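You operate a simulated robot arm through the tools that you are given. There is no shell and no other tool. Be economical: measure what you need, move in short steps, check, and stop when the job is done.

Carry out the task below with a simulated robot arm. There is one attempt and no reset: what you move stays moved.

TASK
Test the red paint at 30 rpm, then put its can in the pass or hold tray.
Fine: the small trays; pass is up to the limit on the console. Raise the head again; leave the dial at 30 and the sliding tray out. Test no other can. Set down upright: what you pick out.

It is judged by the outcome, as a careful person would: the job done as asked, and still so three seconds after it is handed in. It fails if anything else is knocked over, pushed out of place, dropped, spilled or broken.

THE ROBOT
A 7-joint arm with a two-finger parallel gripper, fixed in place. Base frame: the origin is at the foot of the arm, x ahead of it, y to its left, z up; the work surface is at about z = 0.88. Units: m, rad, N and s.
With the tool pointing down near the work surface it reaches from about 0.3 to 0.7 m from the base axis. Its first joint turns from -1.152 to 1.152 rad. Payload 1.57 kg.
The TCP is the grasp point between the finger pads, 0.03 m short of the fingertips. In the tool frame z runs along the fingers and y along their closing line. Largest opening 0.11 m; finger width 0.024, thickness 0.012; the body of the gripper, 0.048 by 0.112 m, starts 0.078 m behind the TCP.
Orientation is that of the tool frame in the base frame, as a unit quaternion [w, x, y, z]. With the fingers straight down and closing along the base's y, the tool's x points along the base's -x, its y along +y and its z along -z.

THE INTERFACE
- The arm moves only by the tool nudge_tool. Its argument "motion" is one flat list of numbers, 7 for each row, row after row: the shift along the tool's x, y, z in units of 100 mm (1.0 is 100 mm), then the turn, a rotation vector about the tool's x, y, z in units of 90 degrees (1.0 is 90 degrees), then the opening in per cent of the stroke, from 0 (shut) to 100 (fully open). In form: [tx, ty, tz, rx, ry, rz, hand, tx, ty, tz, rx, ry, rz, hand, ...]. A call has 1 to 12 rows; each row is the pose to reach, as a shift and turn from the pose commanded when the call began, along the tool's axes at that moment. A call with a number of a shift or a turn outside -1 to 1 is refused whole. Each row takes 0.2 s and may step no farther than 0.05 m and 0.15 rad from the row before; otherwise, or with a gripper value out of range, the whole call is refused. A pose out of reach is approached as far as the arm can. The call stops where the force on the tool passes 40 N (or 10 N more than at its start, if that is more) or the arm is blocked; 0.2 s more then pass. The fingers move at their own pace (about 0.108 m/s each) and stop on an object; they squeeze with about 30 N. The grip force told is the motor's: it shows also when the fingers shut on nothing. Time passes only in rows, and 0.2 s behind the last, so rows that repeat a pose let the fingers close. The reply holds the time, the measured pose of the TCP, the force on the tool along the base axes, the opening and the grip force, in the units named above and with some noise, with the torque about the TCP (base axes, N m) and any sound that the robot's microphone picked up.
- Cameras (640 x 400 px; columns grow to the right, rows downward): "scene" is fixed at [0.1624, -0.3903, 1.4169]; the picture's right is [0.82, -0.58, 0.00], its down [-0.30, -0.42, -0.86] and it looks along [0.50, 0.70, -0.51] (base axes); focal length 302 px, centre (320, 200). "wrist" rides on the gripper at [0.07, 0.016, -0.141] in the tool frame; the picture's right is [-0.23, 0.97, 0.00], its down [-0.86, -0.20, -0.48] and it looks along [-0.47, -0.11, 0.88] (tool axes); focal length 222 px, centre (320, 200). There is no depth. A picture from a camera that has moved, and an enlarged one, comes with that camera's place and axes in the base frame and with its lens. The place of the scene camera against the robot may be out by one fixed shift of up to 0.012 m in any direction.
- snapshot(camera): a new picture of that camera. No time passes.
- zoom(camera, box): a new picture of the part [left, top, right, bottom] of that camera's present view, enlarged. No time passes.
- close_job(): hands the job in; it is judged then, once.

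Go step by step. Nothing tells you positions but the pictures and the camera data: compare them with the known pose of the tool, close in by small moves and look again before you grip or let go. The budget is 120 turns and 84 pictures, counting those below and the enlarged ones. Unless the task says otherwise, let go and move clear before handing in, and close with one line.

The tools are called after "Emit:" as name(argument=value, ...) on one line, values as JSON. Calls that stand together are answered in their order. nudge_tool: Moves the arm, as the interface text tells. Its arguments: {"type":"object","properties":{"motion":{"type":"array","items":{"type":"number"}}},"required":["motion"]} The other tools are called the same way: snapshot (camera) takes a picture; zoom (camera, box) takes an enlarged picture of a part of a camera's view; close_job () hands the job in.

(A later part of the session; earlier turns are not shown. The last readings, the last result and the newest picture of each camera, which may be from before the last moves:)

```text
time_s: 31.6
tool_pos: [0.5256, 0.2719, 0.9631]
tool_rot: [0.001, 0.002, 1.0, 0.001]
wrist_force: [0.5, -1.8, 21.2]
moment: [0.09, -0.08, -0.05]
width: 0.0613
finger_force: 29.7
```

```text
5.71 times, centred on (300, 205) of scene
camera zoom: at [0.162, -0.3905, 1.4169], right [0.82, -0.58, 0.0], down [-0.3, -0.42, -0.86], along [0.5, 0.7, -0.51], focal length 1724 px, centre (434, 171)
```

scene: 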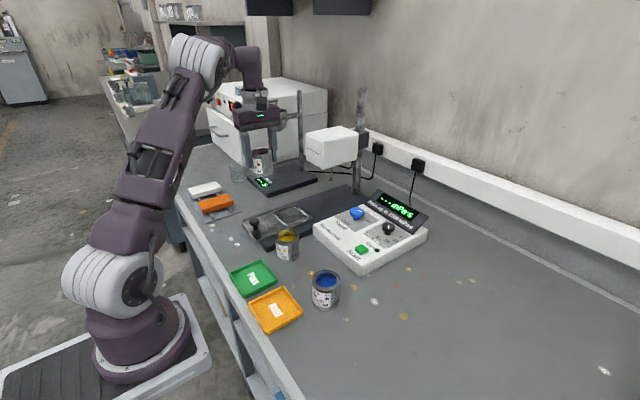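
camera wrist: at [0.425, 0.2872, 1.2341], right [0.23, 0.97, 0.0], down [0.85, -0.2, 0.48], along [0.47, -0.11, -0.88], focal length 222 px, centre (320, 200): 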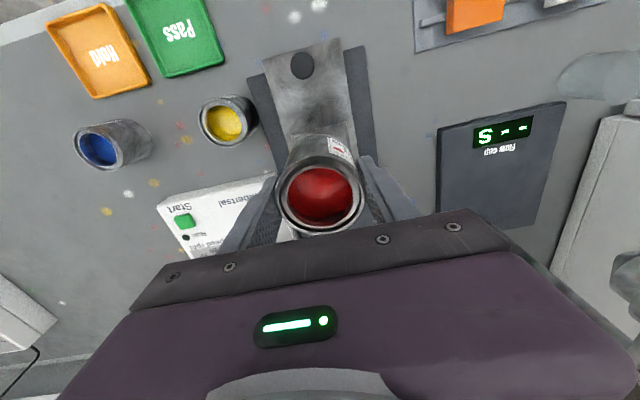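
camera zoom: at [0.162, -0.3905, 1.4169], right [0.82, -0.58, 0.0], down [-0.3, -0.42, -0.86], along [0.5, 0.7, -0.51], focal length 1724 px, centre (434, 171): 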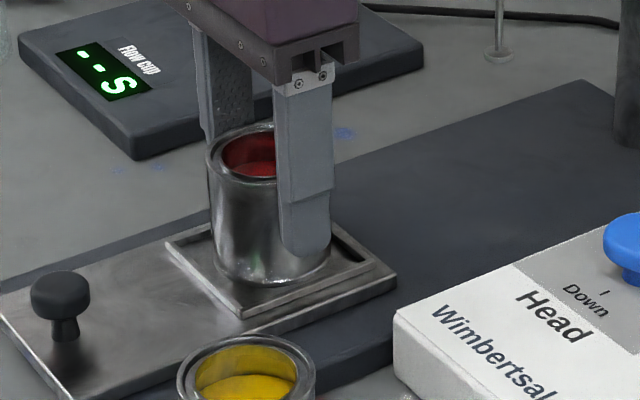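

Contact at TCP z 0.963. I'll check whether the can sits on the seat floor, inside the rim.

Emit:
zoom(camera="wrist", box=[240, 90, 400, 210])

Emit:
zoom(camera="scene", box=[278, 195, 318, 225])

```text
3.33 times, centred on (320, 150) of wrist
camera zoom: at [0.4557, 0.2891, 1.1048], right [0.23, 0.97, 0.0], down [0.85, -0.2, 0.48], along [0.47, -0.11, -0.88], focal length 740 px, centre (320, 367)
```

zoom: 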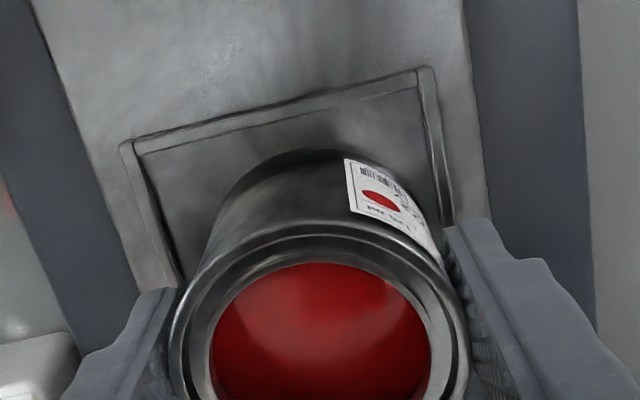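

```text
13.33 times, centred on (298, 210) of scene
camera zoom: at [0.162, -0.3905, 1.4169], right [0.82, -0.58, 0.0], down [-0.3, -0.42, -0.86], along [0.5, 0.7, -0.51], focal length 4021 px, centre (613, 67)
```

zoom: 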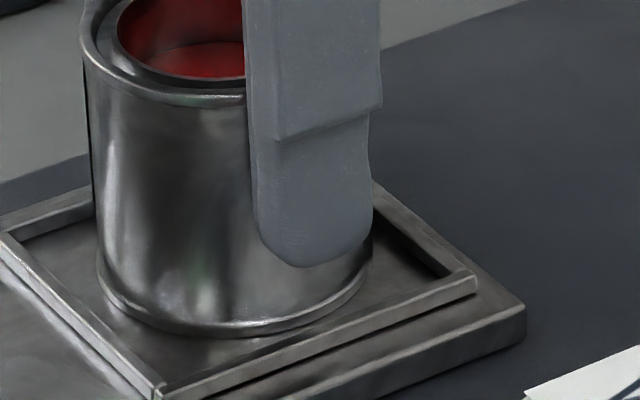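

The can stands on the seat floor inside the rim. I'll release, rise straight up and move over the tray's handle.

Emit:
nudge_tool(motion=[0, 0, -0.02, 0, 0, 0, 80, 0, 0, -0.02, 0, 0, 0, 80, 0, 0, -0.02, 0, 0, 0, 80, 0, 0, -0.3, 0, 0, 0, 80, 0, 0, -0.6, 0, 0, 0, 80, 0, 0, -0.9, 0, 0, 0, 80])

Emit:
nudge_tool(motion=[0.3, 0, 0, 0, 0, 0, 50, 0.6, 0, 0, 0, 0, 0, 50, 1, 0, 0, 0, 0, 0, 50, 1, 0, 0, 0, 0, 0, 50])

Emit:
snapshot(camera="wrist")

Emit:
zoom(camera="scene", box=[230, 130, 390, 260])

```text
time_s: 33.0
tool_pos: [0.5241, 0.2704, 1.0534]
tool_rot: [0.0, 0.002, 1.0, -0.001]
wrist_force: [-0.1, -0.5, 0.7]
moment: [-0.02, -0.01, -0.01]
width: 0.0881
finger_force: 0.1
```

```text
time_s: 34.0
tool_pos: [0.4257, 0.2727, 1.0509]
tool_rot: [0.0, 0.002, 1.0, 0.0]
wrist_force: [0.6, 0.0, 0.2]
moment: [-0.03, 0.0, -0.04]
width: 0.0552
finger_force: 0.0
```

```text
39 pictures are left
camera wrist: at [0.356, 0.2895, 1.1922], right [0.23, 0.97, 0.0], down [0.85, -0.2, 0.48], along [0.47, -0.11, -0.88], focal length 222 px, centre (320, 200)
```

wrist: 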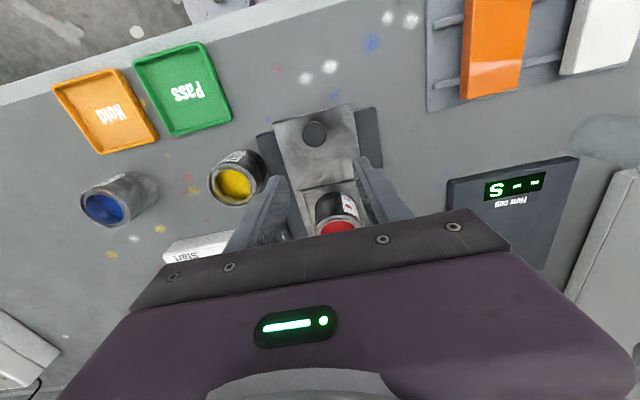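

```text
3.08 times, centred on (310, 195) of scene
camera zoom: at [0.1624, -0.3903, 1.4169], right [0.82, -0.58, 0.0], down [-0.3, -0.42, -0.86], along [0.5, 0.7, -0.51], focal length 928 px, centre (351, 215)
```

zoom: 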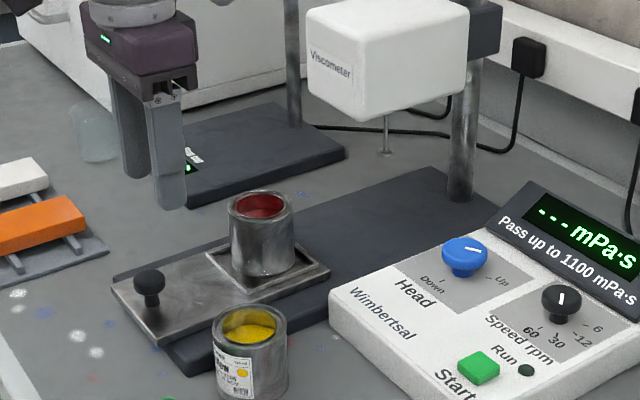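

The can is upright on the seat. Handle at (0.407, 0.272); I'll descend around it.

Emit:
nudge_tool(motion=[0.185, 0, 0.2, 0, 0, 0, 50, 0.185, 0, 0.5, 0, 0, 0, 50, 0.185, 0, 0.8, 0, 0, 0, 50, 0.185, 0, 0.95, 0, 0, 0, 50, 0.185, 0, 0.95, 0, 0, 0, 50])

Emit:
zoom(camera="wrist", box=[220, 110, 420, 230])

Emit:
zoom(camera="scene", box=[220, 190, 300, 250])

```text
time_s: 35.2
tool_pos: [0.4076, 0.2719, 0.9565]
tool_rot: [-0.001, 0.001, 1.0, 0.0]
wrist_force: [-0.6, -0.4, -0.2]
moment: [-0.01, -0.03, -0.04]
width: 0.055
finger_force: 0.1
```

```text
3.20 times, centred on (320, 170) of wrist
camera zoom: at [0.3382, 0.289, 1.0986], right [0.23, 0.97, 0.0], down [0.85, -0.2, 0.48], along [0.47, -0.11, -0.88], focal length 711 px, centre (320, 296)
```

zoom: 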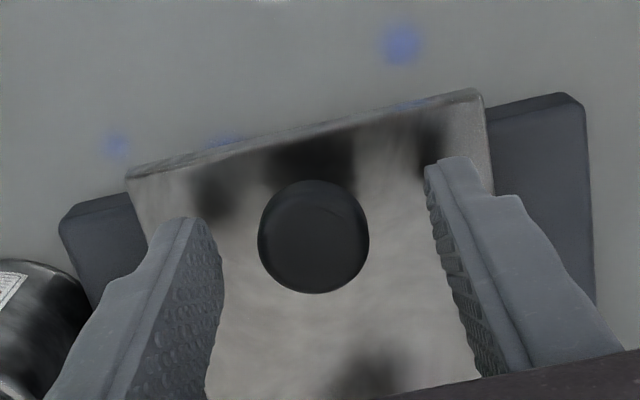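

```text
6.67 times, centred on (260, 220) of scene
camera zoom: at [0.1624, -0.3903, 1.4169], right [0.82, -0.58, 0.0], down [-0.3, -0.42, -0.86], along [0.5, 0.7, -0.51], focal length 2011 px, centre (720, 67)
```

zoom: 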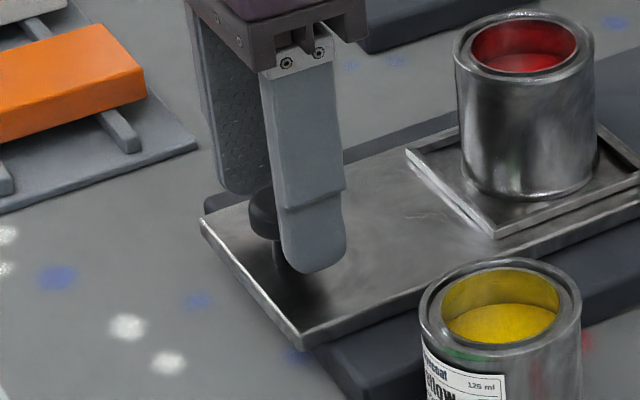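

Well centred apart from about 4 mm in x. Shift slightly and close.

Emit:
nudge_tool(motion=[0.04, 0, 0.02, 0, 0, 0, 50, 0.04, -0.01, 0.02, 0, 0, 0, 0, 0.04, -0.01, 0.02, 0, 0, 0, 0, 0.04, -0.01, 0.02, 0, 0, 0, 0])

```text
time_s: 36.2
tool_pos: [0.4023, 0.2698, 0.9538]
tool_rot: [0.001, 0.002, 1.0, -0.001]
wrist_force: [1.1, -9.1, 3.4]
moment: [-0.2, -0.27, -0.15]
width: 0.0274
finger_force: 38.0
```

Handle gripped. I'll push the tray in smoothly, watching force.

Emit:
nudge_tool(motion=[-0.04, -0.01, 0, 0, 0, 0, 0, -0.1, -0.01, 0, 0, 0, 0, 0, -0.2, -0.01, 0, 0, 0, 0, 0, -0.3, -0.01, 0, 0, 0, 0, 0, -0.4, -0.01, 0, 0, 0, 0, 0, -0.5, -0.01, 0, 0, 0, 0, 0, -0.6, -0.01, 0, 0, 0, 0, 0, -0.7, -0.01, 0, 0, 0, 0, 0, -0.78, -0.01, 0, 0, 0, 0, 0, -0.8, -0.01, 0, 0, 0, 0, 0])

Emit:
snapshot(camera="scene")

```text
time_s: 38.4
tool_pos: [0.4816, 0.2694, 0.9544]
tool_rot: [0.001, 0.002, 1.0, 0.0]
wrist_force: [-0.5, 0.1, 0.7]
moment: [0.03, 0.3, 0.05]
width: 0.0277
finger_force: 37.3
```

```text
35 pictures are left
```

scene: 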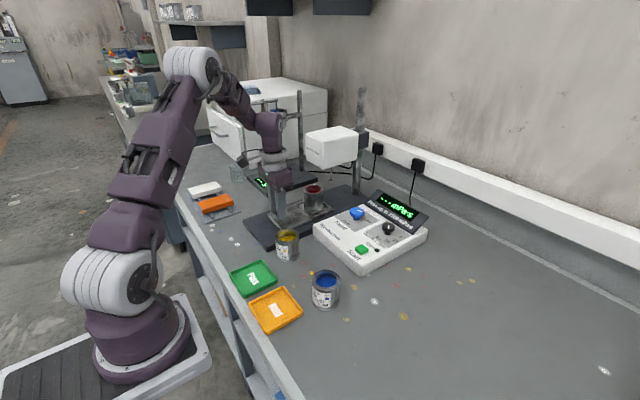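

The tray slides smoothly (8 cm so far). The spindle is near x 0.67, so about 6–7 cm remain; I'll continue in smaller steps to the stop.

Emit:
nudge_tool(motion=[-0.05, 0, 0, 0, 0, 0, 0, -0.13, 0, 0, 0, 0, 0, 0, -0.21, 0, 0, 0, 0, 0, 0, -0.29, 0, 0, 0, 0, 0, 0, -0.37, 0, 0, 0, 0, 0, 0, -0.44, 0, 0, 0, 0, 0, 0, -0.5, 0, 0, 0, 0, 0, 0, -0.54, 0, 0, 0, 0, 0, 0, -0.58, 0, 0, 0, 0, 0, 0, -0.58, 0, 0, 0, 0, 0, 0])

Emit:
zoom(camera="scene", box=[220, 100, 400, 240])

```text
time_s: 40.6
tool_pos: [0.5412, 0.2699, 0.9549]
tool_rot: [-0.001, 0.002, 1.0, 0.0]
wrist_force: [-1.1, -4.4, -10.1]
moment: [-0.04, 0.55, -0.02]
width: 0.0273
finger_force: 37.8
```

```text
2.86 times, centred on (310, 170) of scene
camera zoom: at [0.1625, -0.3903, 1.4169], right [0.82, -0.58, 0.0], down [-0.3, -0.42, -0.86], along [0.5, 0.7, -0.51], focal length 862 px, centre (349, 286)
```

zoom: 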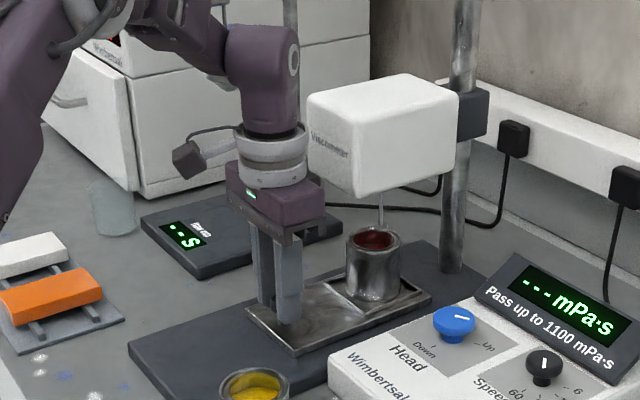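

Emit:
nudge_tool(motion=[-0.03, 0, 0, 0, 0, 0, 0, -0.06, 0, 0, 0, 0, 0, 0, -0.09, 0, 0, 0, 0, 0, 0, -0.09, 0, 0, 0, 0, 0, 0])

Emit:
zoom(camera="scene", box=[270, 110, 380, 220])

```text
time_s: 41.6
tool_pos: [0.5507, 0.27, 0.9539]
tool_rot: [-0.001, 0.002, 1.0, 0.0]
wrist_force: [-0.5, -0.5, -3.6]
moment: [0.03, 0.53, -0.1]
width: 0.0274
finger_force: 37.6
```

```text
3.64 times, centred on (325, 165) of scene
camera zoom: at [0.1624, -0.3903, 1.4169], right [0.82, -0.58, 0.0], down [-0.3, -0.42, -0.86], along [0.5, 0.7, -0.51], focal length 1097 px, centre (302, 327)
```

zoom: 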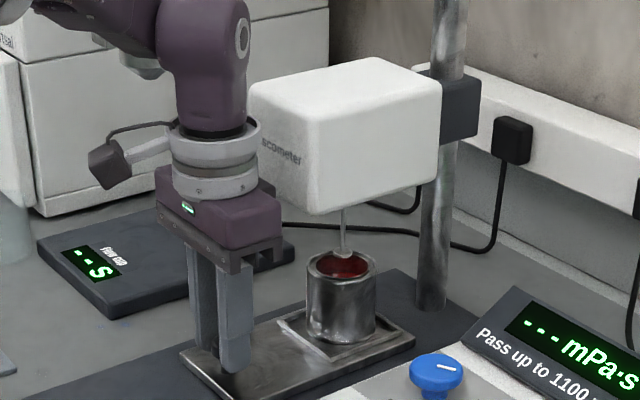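

Can is now nearly under the spindle. I'll nudge a few millimetres more to feel for the end stop.

Emit:
nudge_tool(motion=[-0.02, 0, 0, 0, 0, 0, 0, -0.04, 0, 0, 0, 0, 0, 0, -0.05, 0, 0, 0, 0, 0, 0])

```text
time_s: 42.4
tool_pos: [0.5515, 0.2696, 0.9542]
tool_rot: [-0.003, 0.001, 1.0, 0.0]
wrist_force: [-27.6, -1.0, 8.2]
moment: [-0.04, 0.72, -0.02]
width: 0.0279
finger_force: 37.8
```

End stop reached. I'll relax, release the handle, rise slightly, then back away from the head.

Emit:
nudge_tool(motion=[-0.01, 0, 0, 0, 0, 0, 0, -0.01, 0, 0, 0, 0, 0, 50, -0.01, 0, 0, 0, 0, 0, 50, -0.01, 0, -0.2, 0, 0, 0, 50, -0.01, 0, -0.4, 0, 0, 0, 50, 0.3, 0, -0.45, 0, 0, 0, 50, 0.6, 0, -0.6, 0, 0, 0, 50, 0.9, 0, -0.9, 0, 0, 0, 50, 1, 0, -1, 0, 0, 0, 50])

Emit:
zoom(camera="scene", box=[270, 110, 380, 220])

```text
time_s: 44.4
tool_pos: [0.452, 0.2687, 1.0546]
tool_rot: [0.0, 0.001, 1.0, 0.0]
wrist_force: [0.0, 0.9, 0.0]
moment: [-0.02, -0.03, 0.02]
width: 0.0552
finger_force: 0.1
```

```text
3.64 times, centred on (325, 165) of scene
camera zoom: at [0.1624, -0.3903, 1.4169], right [0.82, -0.58, 0.0], down [-0.3, -0.42, -0.86], along [0.5, 0.7, -0.51], focal length 1097 px, centre (302, 327)
```

zoom: 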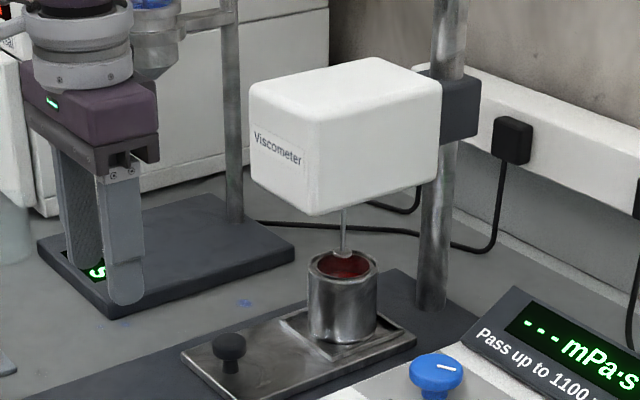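

Tray is in and the can stands under the spindle. Next is the head knob at about (0.658, 0.136): I'll rotate the tool and move in front of it, clear of the head box.

Emit:
nudge_tool(motion=[0, -0.09, 0, 0, 0, -0.09, 46, 0, -0.18, 0, 0, 0, -0.18, 46, 0, -0.27, 0, 0, 0, -0.27, 46, 0, -0.36, 0, 0, 0, -0.36, 46, 0, -0.45, 0, 0, 0, -0.45, 46, 0, -0.54, 0, 0, 0, -0.54, 46, 0, -0.63, 0, 0, 0, -0.63, 46, 0, -0.72, 0, 0, 0, -0.72, 46, 0, -0.81, 0, 0, 0, -0.81, 46, 0, -0.9, 0, 0, 0, -0.9, 46, 0, -1, 0, 0, 0, -0.944, 46])

Emit:
nudge_tool(motion=[0.13, -0.3, 0.1, 0, 0, 0, 46, 0.2, -0.6, 0.1, 0, 0, 0, 46, 0.3, -1, 0.1, 0, 0, 0, 46])

Emit:
nudge_tool(motion=[0, -0.3, 0.1, 0, 0, 0, 46, 0, -0.6, 0.2, 0, 0, 0, 46, 0, -0.95, 0.3, 0, 0, 0, 46, 0, -0.95, 0.3, 0, 0, 0, 46])

Emit:
snapshot(camera="wrist")

```text
time_s: 46.8
tool_pos: [0.4545, 0.1695, 1.055]
tool_rot: [0.001, -0.675, 0.738, 0.0]
wrist_force: [-0.4, 0.2, -0.2]
moment: [-0.01, -0.01, 0.02]
width: 0.0506
finger_force: 0.0
```

```text
time_s: 47.6
tool_pos: [0.5508, 0.1305, 1.0454]
tool_rot: [0.0, -0.675, 0.738, -0.001]
wrist_force: [0.1, 0.3, 0.6]
moment: [0.01, 0.0, 0.0]
width: 0.0509
finger_force: 0.0
```

```text
time_s: 48.6
tool_pos: [0.6454, 0.1226, 1.0142]
tool_rot: [0.0, -0.674, 0.739, 0.0]
wrist_force: [0.6, 0.4, 0.1]
moment: [-0.02, -0.01, 0.02]
width: 0.0506
finger_force: 0.0
```

```text
31 pictures are left
camera wrist: at [0.623, 0.0561, 1.157], right [-0.95, 0.31, 0.0], down [0.28, 0.83, 0.48], along [0.15, 0.45, -0.88], focal length 222 px, centre (320, 200)
```

wrist: 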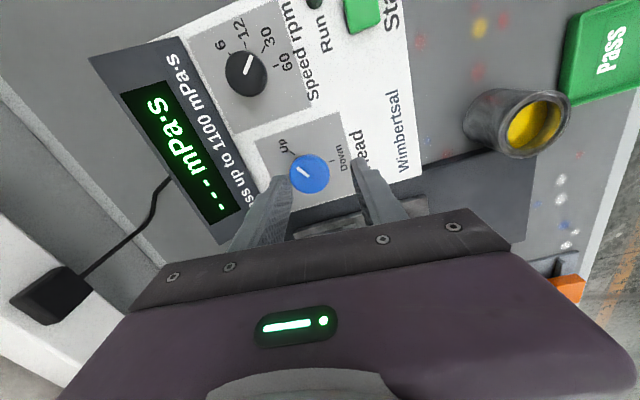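

Head knob measures (0.660, 0.133). Align and descend around it.

Emit:
nudge_tool(motion=[-0.113, -0.136, 0, 0, 0, 0, 48, -0.113, -0.136, 0.2, 0, 0, 0, 48, -0.113, -0.136, 0.4, 0, 0, 0, 48, -0.113, -0.136, 0.54, 0, 0, 0, 48, -0.113, -0.136, 0.54, 0, 0, 0, 48])

Emit:
snapshot(camera="wrist")

Emit:
zoom(camera="scene", box=[300, 130, 430, 240])

```text
time_s: 49.8
tool_pos: [0.659, 0.1346, 0.9589]
tool_rot: [0.0, -0.675, 0.738, 0.0]
wrist_force: [0.3, -0.5, -0.5]
moment: [0.0, -0.01, 0.01]
width: 0.0531
finger_force: 0.1
```

```text
30 pictures are left
camera wrist: at [0.6372, 0.0663, 1.102], right [-0.95, 0.32, 0.0], down [0.28, 0.83, 0.48], along [0.15, 0.45, -0.88], focal length 222 px, centre (320, 200)
```

wrist: 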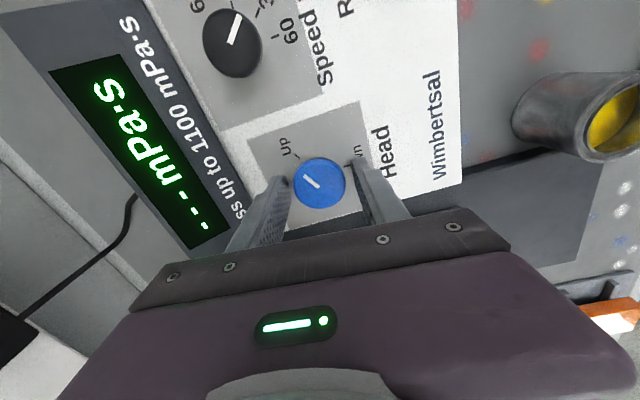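

```text
3.64 times, centred on (365, 185) of scene
camera zoom: at [0.1624, -0.3903, 1.4169], right [0.82, -0.58, 0.0], down [-0.3, -0.42, -0.86], along [0.5, 0.7, -0.51], focal length 1097 px, centre (156, 254)
```

zoom: 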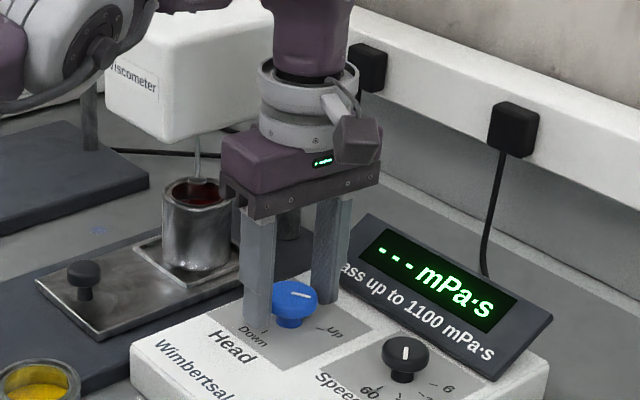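

Centred. Lower 4 mm, close, then check forces.

Emit:
nudge_tool(motion=[0, 0, 0.03, 0, 0, 0, 48, 0, 0, 0.03, 0, 0, 0, 0, 0, 0, 0.03, 0, 0, 0, 0, 0, 0, 0.03, 0, 0, 0, 0])

Emit:
nudge_tool(motion=[0, 0, 0, 0, 0, 0.09, 0, 0, 0, 0, 0, 0, 0.18, 0, 0, 0, 0, 0, 0, 0.27, 0, 0, 0, 0, 0, 0, 0.36, 0, 0, 0, 0, 0, 0, 0.45, 0, 0, 0, 0, 0, 0, 0.54, 0, 0, 0, 0, 0, 0, 0.63, 0, 0, 0, 0, 0, 0, 0.667, 0])

Emit:
snapshot(camera="scene")

```text
time_s: 50.8
tool_pos: [0.6607, 0.1331, 0.9563]
tool_rot: [0.0, -0.675, 0.738, -0.001]
wrist_force: [12.7, 0.1, -2.2]
moment: [0.02, -0.39, -0.03]
width: 0.0412
finger_force: 45.3
```

```text
time_s: 52.6
tool_pos: [0.6592, 0.1345, 0.957]
tool_rot: [-0.002, -0.214, 0.977, 0.001]
wrist_force: [-5.8, 17.0, -10.1]
moment: [0.6, -0.26, 0.04]
width: 0.0415
finger_force: 45.4
```

```text
28 pictures are left
```

scene: 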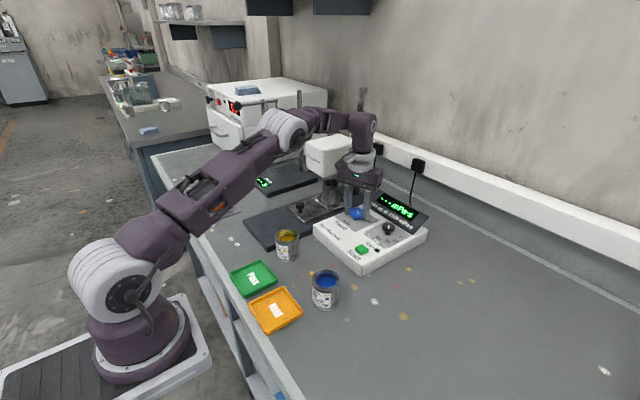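

Turning well; continuing the remaining 60°.

Emit:
nudge_tool(motion=[0, 0, 0, 0, 0, 0.09, 0, 0, 0, 0, 0, 0, 0.18, 0, 0, 0, 0, 0, 0, 0.27, 0, 0, 0, 0, 0, 0, 0.36, 0, 0, 0, 0, 0, 0, 0.45, 0, 0, 0, 0, 0, 0, 0.54, 0, 0, 0, 0, 0, 0, 0.63, 0, 0, 0, 0, 0, 0, 0.67, 0])

Emit:
snapshot(camera="wrist")

Emit:
zoom(camera="scene", box=[270, 110, 430, 240])

```text
time_s: 54.4
tool_pos: [0.6594, 0.1363, 0.9564]
tool_rot: [-0.002, 0.305, 0.952, 0.003]
wrist_force: [-4.1, 30.8, -20.0]
moment: [0.74, 0.04, 0.54]
width: 0.0416
finger_force: 44.6
```

```text
27 pictures are left
camera wrist: at [0.6129, 0.1892, 1.0996], right [0.75, 0.66, 0.0], down [0.58, -0.66, 0.47], along [0.31, -0.35, -0.88], focal length 222 px, centre (320, 200)
```

wrist: 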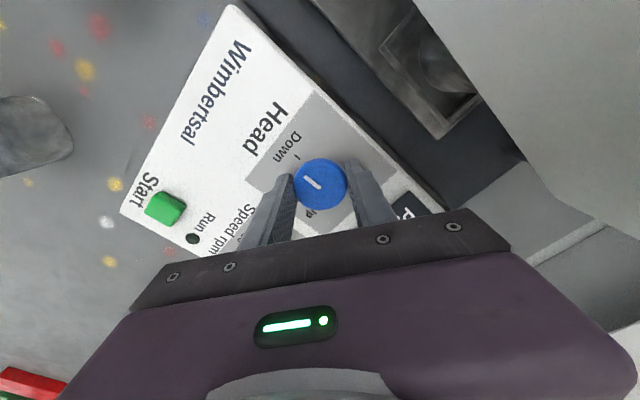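

```text
3.08 times, centred on (350, 175) of scene
camera zoom: at [0.1627, -0.3894, 1.4171], right [0.82, -0.58, 0.0], down [-0.3, -0.42, -0.86], along [0.5, 0.7, -0.52], focal length 928 px, centre (228, 277)
```

zoom: 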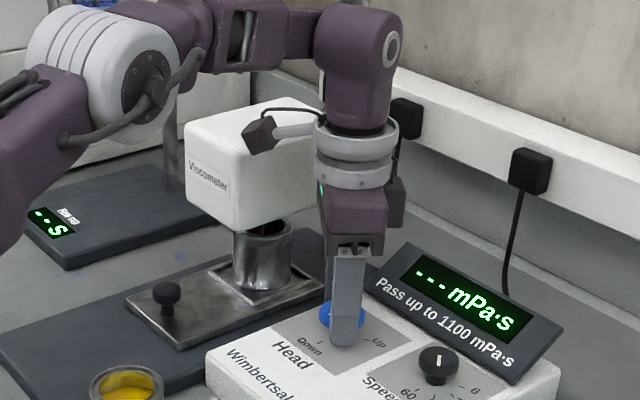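

The head has come down into the can. I'll release the knob, rise and check.

Emit:
nudge_tool(motion=[0, 0, 0, 0, 0, 0, 55, 0, 0, 0, 0, 0, 0, 55, 0, 0, -0.2, 0, 0, 0, 55, 0, 0, -0.4, 0, 0, 0, 55, 0, 0, -0.6, 0, 0, 0, 55, 0, -0.3, -0.6, 0, 0, 0, 55, 0, -0.3, -0.6, 0, 0, 0, 55])

Emit:
snapshot(camera="wrist")

```text
time_s: 56.0
tool_pos: [0.6416, 0.1088, 1.0169]
tool_rot: [-0.001, 0.305, 0.952, 0.0]
wrist_force: [0.1, 0.3, -0.1]
moment: [0.01, -0.02, -0.01]
width: 0.0606
finger_force: 0.1
```

```text
25 pictures are left
camera wrist: at [0.5949, 0.1629, 1.1584], right [0.75, 0.66, 0.0], down [0.58, -0.66, 0.48], along [0.32, -0.36, -0.88], focal length 222 px, centre (320, 200)
```

wrist: 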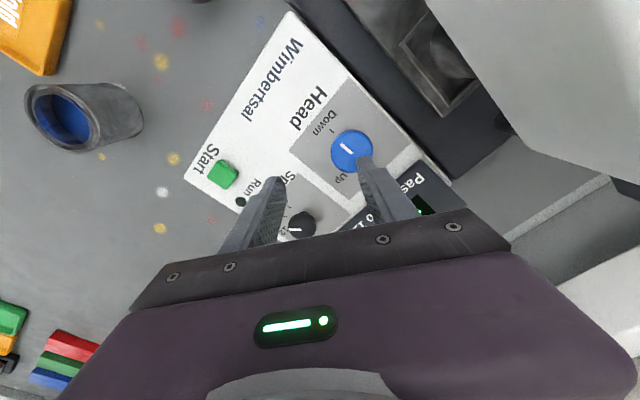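

Head knob is at Down. Next I close the fingers and move over the Start button at (0.576, 0.023).

Emit:
nudge_tool(motion=[0.02, -0.3, 0, 0, 0, 0, 0, 0.03, -0.6, 0, 0, 0, 0, 0, 0.036, -1, 0, 0, 0, 0, 0, 0.036, -1, 0, 0, 0, 0, 0])

Emit:
snapshot(camera="wrist")

```text
time_s: 57.0
tool_pos: [0.5801, 0.0296, 1.0165]
tool_rot: [0.0, 0.305, 0.952, 0.0]
wrist_force: [0.1, 0.2, -0.2]
moment: [-0.04, 0.0, 0.01]
width: 0.0003
finger_force: 21.7
```

```text
24 pictures are left
camera wrist: at [0.5337, 0.0835, 1.1594], right [0.75, 0.66, 0.0], down [0.58, -0.66, 0.48], along [0.32, -0.36, -0.88], focal length 222 px, centre (320, 200)
```

wrist: 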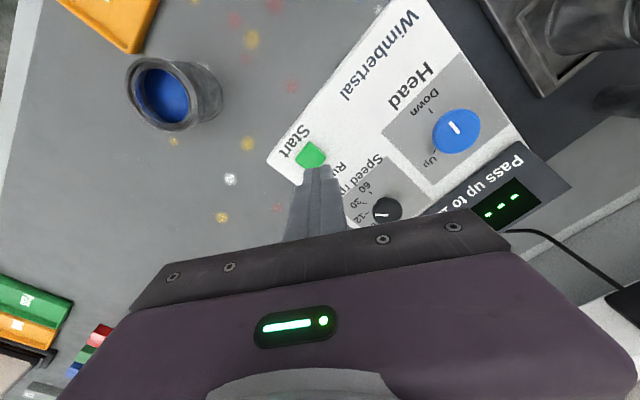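

Emit:
nudge_tool(motion=[0, -0.08, 0.2, 0, 0, 0, 0, 0, -0.08, 0.4, 0, 0, 0, 0, 0, -0.08, 0.5, 0, 0, 0, 0, 0, -0.08, 0.54, 0, 0, 0, 0, 0, -0.08, 0.56, 0, 0, 0, 0])

Emit:
zoom(camera="scene", box=[320, 190, 420, 270])

```text
time_s: 58.2
tool_pos: [0.5765, 0.0223, 0.9606]
tool_rot: [0.001, 0.306, 0.952, 0.0]
wrist_force: [-0.8, 0.3, 0.6]
moment: [-0.01, 0.01, 0.0]
width: 0.0
finger_force: 20.9
```

```text
5.00 times, centred on (370, 230) of scene
camera zoom: at [0.1624, -0.3903, 1.4169], right [0.82, -0.58, 0.0], down [-0.3, -0.42, -0.86], along [0.5, 0.7, -0.51], focal length 1508 px, centre (70, 50)
```

zoom: 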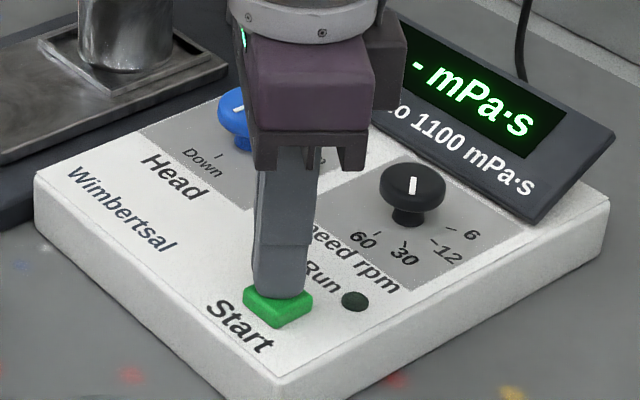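

The fingertips are just above the button. Pressing down in small steps.

Emit:
nudge_tool(motion=[0, 0, 0.02, 0, 0, 0, 0, 0, 0, 0.04, 0, 0, 0, 0, 0, 0, 0.06, 0, 0, 0, 0, 0, 0, 0.08, 0, 0, 0, 0])

```text
time_s: 59.2
tool_pos: [0.5768, 0.0238, 0.9531]
tool_rot: [0.0, 0.305, 0.952, 0.001]
wrist_force: [0.6, 3.3, 15.9]
moment: [0.11, 0.02, -0.03]
width: 0.0001
finger_force: 21.0
heard: click
```

A click was heard. I'll raise off the button and look at the Run lamp and display.

Emit:
nudge_tool(motion=[0, 0, -0.2, 0, 0, 0, 0, 0, 0, -0.5, 0, 0, 0, 0, 0, 0, -0.7, 0, 0, 0, 0, 0.4, -0.2, -0.8, 0, 0, 0, 0, 0.8, -0.4, -0.8, 0, 0, 0, 0])

Emit:
zoom(camera="scene", box=[290, 120, 430, 270])

```text
time_s: 60.4
tool_pos: [0.4854, 0.0369, 1.0346]
tool_rot: [0.0, 0.306, 0.952, -0.001]
wrist_force: [-0.1, -0.4, 0.4]
moment: [-0.01, -0.04, 0.0]
width: 0.0
finger_force: 21.0
```

```text
2.67 times, centred on (360, 195) of scene
camera zoom: at [0.1624, -0.3903, 1.4169], right [0.82, -0.58, 0.0], down [-0.3, -0.42, -0.86], along [0.5, 0.7, -0.51], focal length 804 px, centre (213, 213)
```

zoom: 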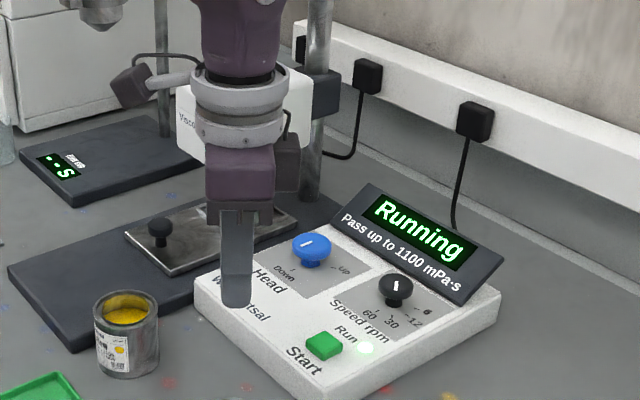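

It is running. I'll wait in place.

Emit:
nudge_tool(motion=[0, 0, 0, 0, 0, 0, 50, 0, 0, 0, 0, 0, 0, 50, 0, 0, 0, 0, 0, 0, 50, 0, 0, 0, 0, 0, 0, 50, 0, 0, 0, 0, 0, 0, 50, 0, 0, 0, 0, 0, 0, 50, 0, 0, 0, 0, 0, 0, 50, 0, 0, 0, 0, 0, 0, 50, 0, 0, 0, 0, 0, 0, 50, 0, 0, 0, 0, 0, 0, 50, 0, 0, 0, 0, 0, 0, 50, 0, 0, 0, 0, 0, 0, 50])

Emit:
nudge_tool(motion=[0, 0, 0, 0, 0, 0, 50, 0, 0, 0, 0, 0, 0, 50, 0, 0, 0, 0, 0, 0, 50, 0, 0, 0, 0, 0, 0, 50, 0, 0, 0, 0, 0, 0, 50, 0, 0, 0, 0, 0, 0, 50, 0, 0, 0, 0, 0, 0, 50, 0, 0, 0, 0, 0, 0, 50, 0, 0, 0, 0, 0, 0, 50, 0, 0, 0, 0, 0, 0, 50, 0, 0, 0, 0, 0, 0, 50, 0, 0, 0, 0, 0, 0, 50])

Emit:
zoom(camera="scene", box=[340, 180, 440, 260])

```text
time_s: 63.0
tool_pos: [0.4862, 0.036, 1.0366]
tool_rot: [0.0, 0.305, 0.952, 0.0]
wrist_force: [-0.3, -0.4, -0.1]
moment: [0.01, 0.0, 0.0]
width: 0.055
finger_force: 0.1
```

```text
time_s: 65.6
tool_pos: [0.4868, 0.037, 1.0353]
tool_rot: [0.0, 0.306, 0.952, 0.0]
wrist_force: [0.2, 0.5, -0.3]
moment: [0.03, -0.01, -0.02]
width: 0.055
finger_force: 0.1
```

```text
5.00 times, centred on (390, 220) of scene
camera zoom: at [0.1624, -0.3903, 1.4169], right [0.82, -0.58, 0.0], down [-0.3, -0.42, -0.86], along [0.5, 0.7, -0.51], focal length 1508 px, centre (-30, 100)
```

zoom: 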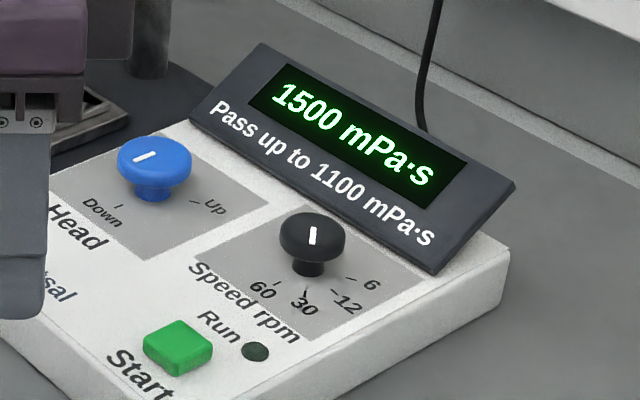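

The reading is 1500 mPa·s, above the 1100 limit, so the can goes to Hold. Now I return to the head knob at (0.660, 0.134) to raise the head.

Emit:
nudge_tool(motion=[-0.15, 0.3, 0, 0, 0, 0, 56, -0.3, 0.6, 0, 0, 0, 0, 56, -0.42, 0.9, 0, 0, 0, 0, 56])

Emit:
nudge_tool(motion=[-0.15, 0.3, 0, 0, 0, 0, 56, -0.3, 0.6, 0, 0, 0, 0, 56, -0.42, 0.89, 0.1, 0, 0, 0, 56, -0.42, 0.89, 0.2, 0, 0, 0, 56, -0.42, 0.89, 0.2, 0, 0, 0, 56])

Emit:
snapshot(camera="wrist")

```text
time_s: 66.4
tool_pos: [0.5751, 0.0853, 1.0325]
tool_rot: [-0.001, 0.306, 0.952, 0.0]
wrist_force: [-0.6, -0.6, 0.2]
moment: [-0.01, -0.03, 0.01]
width: 0.0616
finger_force: 0.0
```

```text
time_s: 67.6
tool_pos: [0.6597, 0.1328, 1.0118]
tool_rot: [0.0, 0.305, 0.952, 0.0]
wrist_force: [-0.4, -0.1, -0.8]
moment: [0.01, 0.0, -0.03]
width: 0.0616
finger_force: 0.1
```

```text
20 pictures are left
camera wrist: at [0.6132, 0.1875, 1.1538], right [0.75, 0.66, 0.0], down [0.58, -0.66, 0.48], along [0.32, -0.36, -0.88], focal length 222 px, centre (320, 200)
```

wrist: 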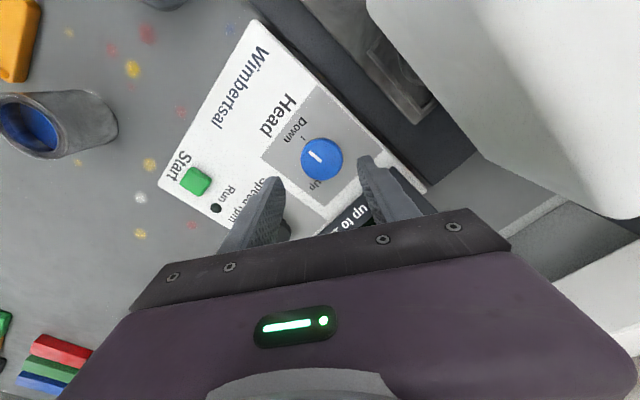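

Centred within millimetres. Descend, grip, and turn back 120°.

Emit:
nudge_tool(motion=[0.01, 0.016, 0.2, 0, 0, 0, 56, 0.01, 0.016, 0.4, 0, 0, 0, 56, 0.01, 0.016, 0.55, 0, 0, 0, 56, 0.01, 0.016, 0.55, 0, 0, 0, 0, 0.01, 0.016, 0.55, 0, 0, 0, 0, 0.01, 0.016, 0.55, 0, 0, 0, 0])

Emit:
nudge_tool(motion=[0, 0, 0, 0, 0, -0.09, 0, 0, 0, 0, 0, 0, -0.18, 0, 0, 0, 0, 0, 0, -0.27, 0, 0, 0, 0, 0, 0, -0.36, 0, 0, 0, 0, 0, 0, -0.45, 0, 0, 0, 0, 0, 0, -0.54, 0, 0, 0, 0, 0, 0, -0.63, 0, 0, 0, 0, 0, 0, -0.667, 0])

Emit:
nudge_tool(motion=[0, 0, 0, 0, 0, -0.09, 0, 0, 0, 0, 0, 0, -0.18, 0, 0, 0, 0, 0, 0, -0.27, 0, 0, 0, 0, 0, 0, -0.36, 0, 0, 0, 0, 0, 0, -0.45, 0, 0, 0, 0, 0, 0, -0.54, 0, 0, 0, 0, 0, 0, -0.63, 0, 0, 0, 0, 0, 0, -0.667, 0])

Emit:
snapshot(camera="scene")

```text
time_s: 69.0
tool_pos: [0.6611, 0.1349, 0.9578]
tool_rot: [0.001, 0.305, 0.952, 0.0]
wrist_force: [-0.7, 1.1, 3.8]
moment: [-0.01, -0.03, 0.01]
width: 0.0417
finger_force: 44.9
```

```text
time_s: 70.8
tool_pos: [0.6613, 0.1355, 0.9573]
tool_rot: [-0.001, -0.213, 0.977, 0.001]
wrist_force: [2.4, 7.1, -3.5]
moment: [-0.41, 0.75, 0.01]
width: 0.0416
finger_force: 45.1
```

```text
time_s: 72.6
tool_pos: [0.6596, 0.1358, 0.9578]
tool_rot: [0.001, -0.673, 0.74, 0.0]
wrist_force: [-3.3, 14.5, -7.2]
moment: [0.36, -0.04, -0.42]
width: 0.0413
finger_force: 45.2
```

```text
19 pictures are left
```

scene: 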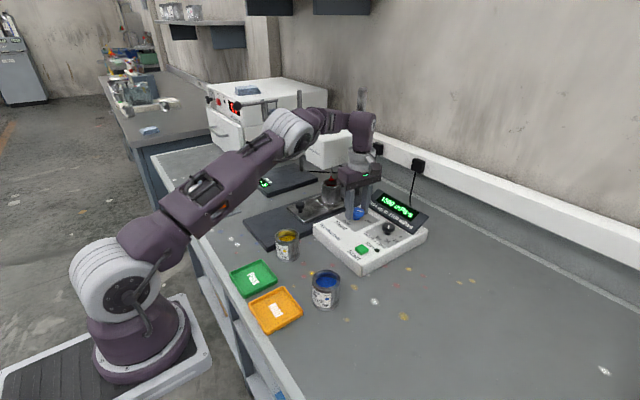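

The head is up. I'll release, rise and back away.

Emit:
nudge_tool(motion=[0, 0, 0, 0, 0, 0, 56, 0, 0, 0, 0, 0, 0, 56, 0, 0, -0.3, 0, 0, 0, 56, 0, 0, -0.6, 0, 0, 0, 56, 0, 0.4, -0.6, 0, 0, 0, 56, 0, 0.8, -0.6, 0, 0, 0, 56, 0, 1, -0.8, 0, 0, 0, 56])

Emit:
nudge_tool(motion=[0, 0.2, 0, 0, 0, 0.09, 52, 0, 0.4, 0, 0, 0, 0.18, 52, 0, 0.6, 0, 0, 0, 0.27, 52, 0, 0.8, 0, 0, 0, 0.36, 52, -0.1, 1, 0, 0, 0, 0.45, 52, -0.25, 1, 0, 0, 0, 0.54, 52, -0.4, 1, 0, 0, 0, 0.63, 52, -0.55, 1, 0, 0, 0, 0.72, 52, -0.7, 1, 0, 0, 0, 0.81, 52, -0.85, 1, 0, 0, 0, 0.9, 52, -1, 1, 0, 0, 0, 0.941, 52, -1, 1, 0, 0, 0, 0.941, 52])

Emit:
zoom(camera="scene", box=[240, 110, 430, 260])

```text
time_s: 74.2
tool_pos: [0.5613, 0.1452, 1.0383]
tool_rot: [0.0, -0.672, 0.74, 0.0]
wrist_force: [0.0, 0.4, -0.3]
moment: [0.03, 0.0, 0.0]
width: 0.0615
finger_force: 0.1
```

```text
time_s: 76.8
tool_pos: [0.4716, 0.2526, 1.0397]
tool_rot: [0.0, 0.002, 1.0, 0.0]
wrist_force: [-0.1, 0.6, 0.5]
moment: [0.01, 0.0, 0.04]
width: 0.0572
finger_force: 0.0
```

```text
2.67 times, centred on (335, 185) of scene
camera zoom: at [0.1624, -0.3902, 1.4169], right [0.82, -0.58, 0.0], down [-0.3, -0.42, -0.86], along [0.5, 0.7, -0.51], focal length 804 px, centre (280, 240)
```

zoom: 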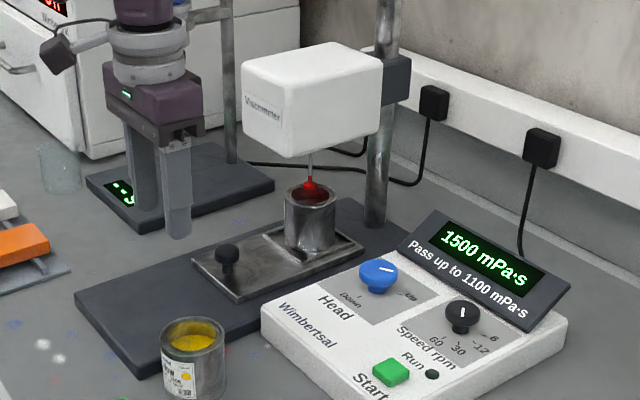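

Head is up and the dial still at 30. Returning to the tray's handle at (0.5515, 0.2695) from the side, low beneath the head.

Emit:
nudge_tool(motion=[-0.1, 0.17, 0.2, 0, 0, 0, 52, -0.3, 0.17, 0.45, 0, 0, 0, 52, -0.6, 0.17, 0.45, 0, 0, 0, 52, -0.8, 0.17, 0.45, 0, 0, 0, 52, -0.8, 0.17, 0.65, 0, 0, 0, 52, -0.8, 0.17, 0.85, 0, 0, 0, 52, -0.8, 0.17, 0.85, 0, 0, 0, 52])

Emit:
zoom(camera="wrist", box=[220, 110, 420, 230])

```text
time_s: 78.4
tool_pos: [0.5514, 0.2708, 0.9545]
tool_rot: [0.001, 0.002, 1.0, -0.001]
wrist_force: [-0.5, 0.0, 0.6]
moment: [0.01, 0.02, -0.04]
width: 0.0571
finger_force: 0.0
```

```text
3.20 times, centred on (320, 170) of wrist
camera zoom: at [0.4824, 0.2874, 1.0968], right [0.23, 0.97, 0.0], down [0.85, -0.2, 0.48], along [0.47, -0.11, -0.88], focal length 711 px, centre (320, 296)
```

zoom: 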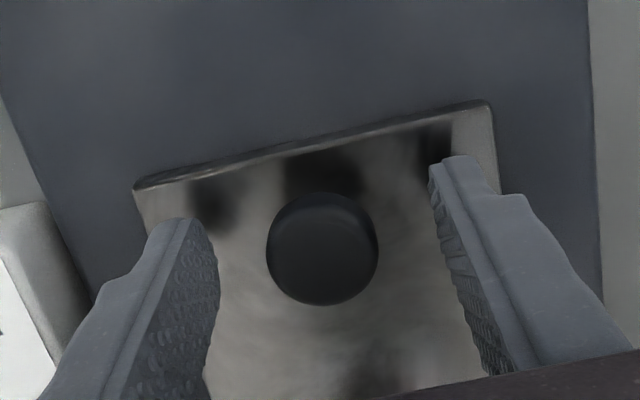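

Aligned on the handle. Grip, then pull the tray out smoothly.

Emit:
nudge_tool(motion=[0, 0, 0, 0, 0, 0, 0, 0, 0, 0, 0, 0, 0, 0, 0, 0, 0, 0, 0, 0, 0])

Emit:
nudge_tool(motion=[0.04, 0, 0, 0, 0, 0, 0, 0.1, 0, 0, 0, 0, 0, 0, 0.2, 0, 0, 0, 0, 0, 0, 0.3, 0, 0, 0, 0, 0, 0, 0.4, 0, 0, 0, 0, 0, 0, 0.5, 0, 0, 0, 0, 0, 0, 0.6, 0, 0, 0, 0, 0, 0, 0.7, 0, 0, 0, 0, 0, 0, 0.8, 0, 0, 0, 0, 0, 0, 0.86, 0, 0, 0, 0, 0, 0, 0.9, 0, 0, 0, 0, 0, 0])

Emit:
nudge_tool(motion=[0.04, 0, 0, 0, 0, 0, 0, 0.12, 0, 0, 0, 0, 0, 0, 0.2, 0, 0, 0, 0, 0, 0, 0.28, 0, 0, 0, 0, 0, 0, 0.36, 0, 0, 0, 0, 0, 0, 0.44, 0, 0, 0, 0, 0, 0, 0.5, 0, 0, 0, 0, 0, 0, 0.54, 0, 0, 0, 0, 0, 0, 0.57, 0, 0, 0, 0, 0, 0, 0.59, 0, 0, 0, 0, 0, 0, 0.61, 0, 0, 0, 0, 0, 0])

Emit:
snapshot(camera="scene")

```text
time_s: 79.2
tool_pos: [0.5514, 0.2704, 0.9543]
tool_rot: [0.0, 0.001, 1.0, 0.0]
wrist_force: [-0.1, -3.2, -2.3]
moment: [-0.07, -0.06, 0.01]
width: 0.0273
finger_force: 38.1
```

```text
time_s: 81.6
tool_pos: [0.4615, 0.2699, 0.9526]
tool_rot: [0.001, 0.002, 1.0, 0.0]
wrist_force: [1.1, -17.1, 27.2]
moment: [-0.44, 0.07, -0.08]
width: 0.0271
finger_force: 38.0
```

```text
time_s: 84.0
tool_pos: [0.3999, 0.2705, 0.9527]
tool_rot: [-0.001, 0.002, 1.0, -0.002]
wrist_force: [5.5, -20.8, -21.5]
moment: [-0.35, 0.44, -0.06]
width: 0.0274
finger_force: 38.5
```

```text
16 pictures are left
```

scene: 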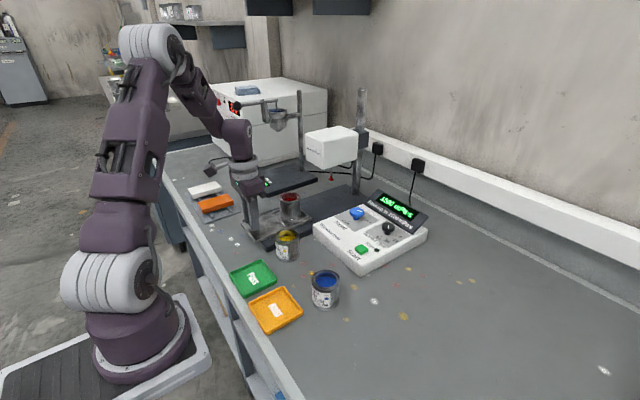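

The tray is fully out with the can upright. Release the handle, rise and move above the can.

Emit:
nudge_tool(motion=[-0.01, 0, 0, 0, 0, 0, 0, -0.01, 0, 0, 0, 0, 0, 50, -0.01, 0, 0, 0, 0, 0, 50, -0.01, 0, -0.3, 0, 0, 0, 60, -0.01, 0, -0.6, 0, 0, 0, 80, -0.01, 0, -0.95, 0, 0, 0, 80, -0.3, 0, -0.95, 0, 0, 0, 90, -0.7, 0, -0.95, 0, 0, 0, 90, -1, 0, -0.95, 0, 0, 0, 90])

Emit:
nudge_tool(motion=[-0.24, 0, 0, 0, 0, 0, 90, -0.24, 0, 0, 0, 0, 0, 90])

Emit:
snapshot(camera="wrist")

```text
time_s: 86.0
tool_pos: [0.5006, 0.2708, 1.0473]
tool_rot: [0.0, 0.001, 1.0, 0.0]
wrist_force: [0.0, 0.6, -0.1]
moment: [-0.04, 0.01, 0.01]
width: 0.0988
finger_force: 0.1
```

```text
time_s: 86.6
tool_pos: [0.5239, 0.2711, 1.0489]
tool_rot: [0.0, 0.001, 1.0, -0.001]
wrist_force: [-1.0, 0.6, -0.4]
moment: [0.0, 0.0, -0.03]
width: 0.0992
finger_force: 0.0
```

```text
15 pictures are left
camera wrist: at [0.455, 0.2883, 1.1899], right [0.23, 0.97, 0.0], down [0.85, -0.2, 0.48], along [0.47, -0.11, -0.88], focal length 222 px, centre (320, 200)
```

wrist: 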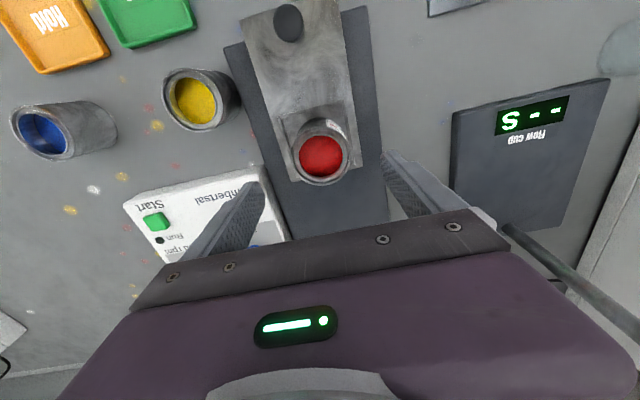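

Can at about (0.521, 0.273). Descend and grip at the same height as before.

Emit:
nudge_tool(motion=[0.025, 0.02, 0.3, 0, 0, 0, 90, 0.025, 0.02, 0.6, 0, 0, 0, 90, 0.025, 0.02, 0.85, 0, 0, 0, 90, 0.025, 0.02, 0.85, 0, 0, 0, 70, 0.025, 0.02, 0.85, 0, 0, 0, 0, 0.025, 0.02, 0.85, 0, 0, 0, 0, 0.025, 0.02, 0.85, 0, 0, 0, 0])

Emit:
zoom(camera="scene", box=[230, 150, 350, 250])

```text
time_s: 88.2
tool_pos: [0.5197, 0.2746, 0.9647]
tool_rot: [0.0, 0.002, 1.0, 0.001]
wrist_force: [1.1, -0.1, -0.7]
moment: [0.0, -0.03, 0.01]
width: 0.0609
finger_force: 29.4
```

```text
4.00 times, centred on (290, 200) of scene
camera zoom: at [0.1624, -0.3902, 1.4169], right [0.82, -0.58, 0.0], down [-0.3, -0.42, -0.86], along [0.5, 0.7, -0.51], focal length 1206 px, centre (440, 200)
```

zoom: 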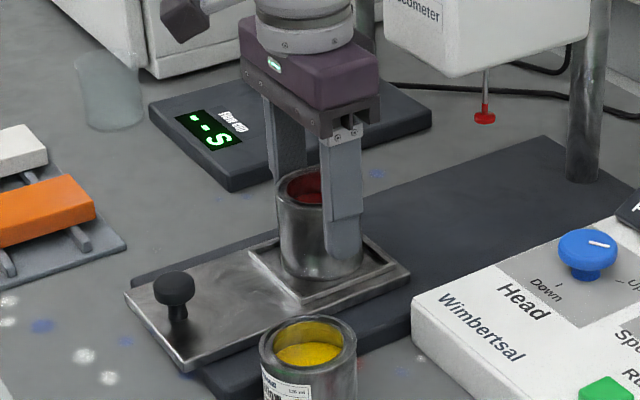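

Gripped. Lift straight and carry toward the Hold tray at roughly (0.332, 0.016).

Emit:
nudge_tool(motion=[0, 0, -0.1, 0, 0, 0, 0, 0, 0, -0.3, 0, 0, 0, 0, 0, 0, -0.5, 0, 0, 0, 0, 0, 0, -0.7, 0, 0, 0, 0, 0, 0, -0.9, 0, 0, 0, 0, 0.2, 0, -1, 0, 0, 0, 0, 0.5, 0, -1, 0, 0, 0, 0, 0.8, 0, -1, 0, 0, 0, 0, 1, 0, -1, 0, 0, 0, 0])

Emit:
nudge_tool(motion=[0.1, -0.2, -0.2, 0, 0, 0, 0, 0.3, -0.5, -0.2, 0, 0, 0, 0, 0.5, -0.8, -0.2, 0, 0, 0, 0, 0.6, -1, -0.2, 0, 0, 0, 0])

Emit:
nudge_tool(motion=[0.1, -0.3, 0, 0, 0, 0, 0, 0.2, -0.6, 0, 0, 0, 0, 0, 0.2, -0.9, 0, 0, 0, 0, 0, 0.2, -1, 0, 0, 0, 0, 0, 0.2, -1, 0, 0, 0, 0, 0])

Emit:
snapshot(camera="wrist")

```text
time_s: 90.2
tool_pos: [0.4214, 0.2726, 1.0636]
tool_rot: [0.0, 0.001, 1.0, 0.0]
wrist_force: [0.2, -0.6, -0.8]
moment: [-0.01, 0.0, 0.03]
width: 0.0612
finger_force: 30.0
```

```text
time_s: 91.2
tool_pos: [0.3608, 0.1739, 1.0829]
tool_rot: [0.0, 0.002, 1.0, 0.0]
wrist_force: [-0.2, 0.1, -1.7]
moment: [0.03, -0.01, 0.04]
width: 0.0613
finger_force: 30.1
```

```text
time_s: 92.4
tool_pos: [0.3402, 0.0725, 1.0834]
tool_rot: [0.0, 0.001, 1.0, 0.0]
wrist_force: [0.8, 0.4, -1.5]
moment: [0.0, 0.02, 0.0]
width: 0.061
finger_force: 30.3
```

```text
13 pictures are left
camera wrist: at [0.2712, 0.0901, 1.2258], right [0.23, 0.97, 0.0], down [0.85, -0.2, 0.48], along [0.47, -0.11, -0.88], focal length 222 px, centre (320, 200)
```

wrist: 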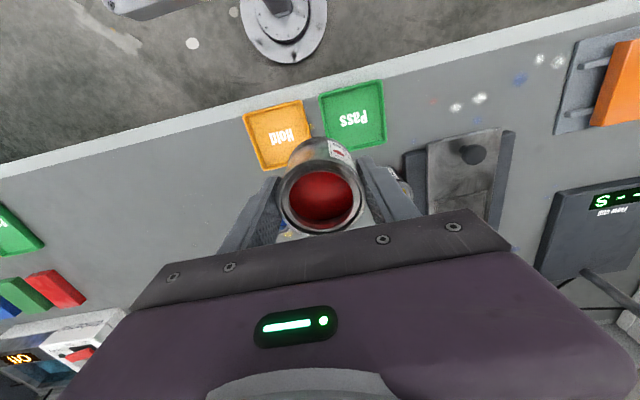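

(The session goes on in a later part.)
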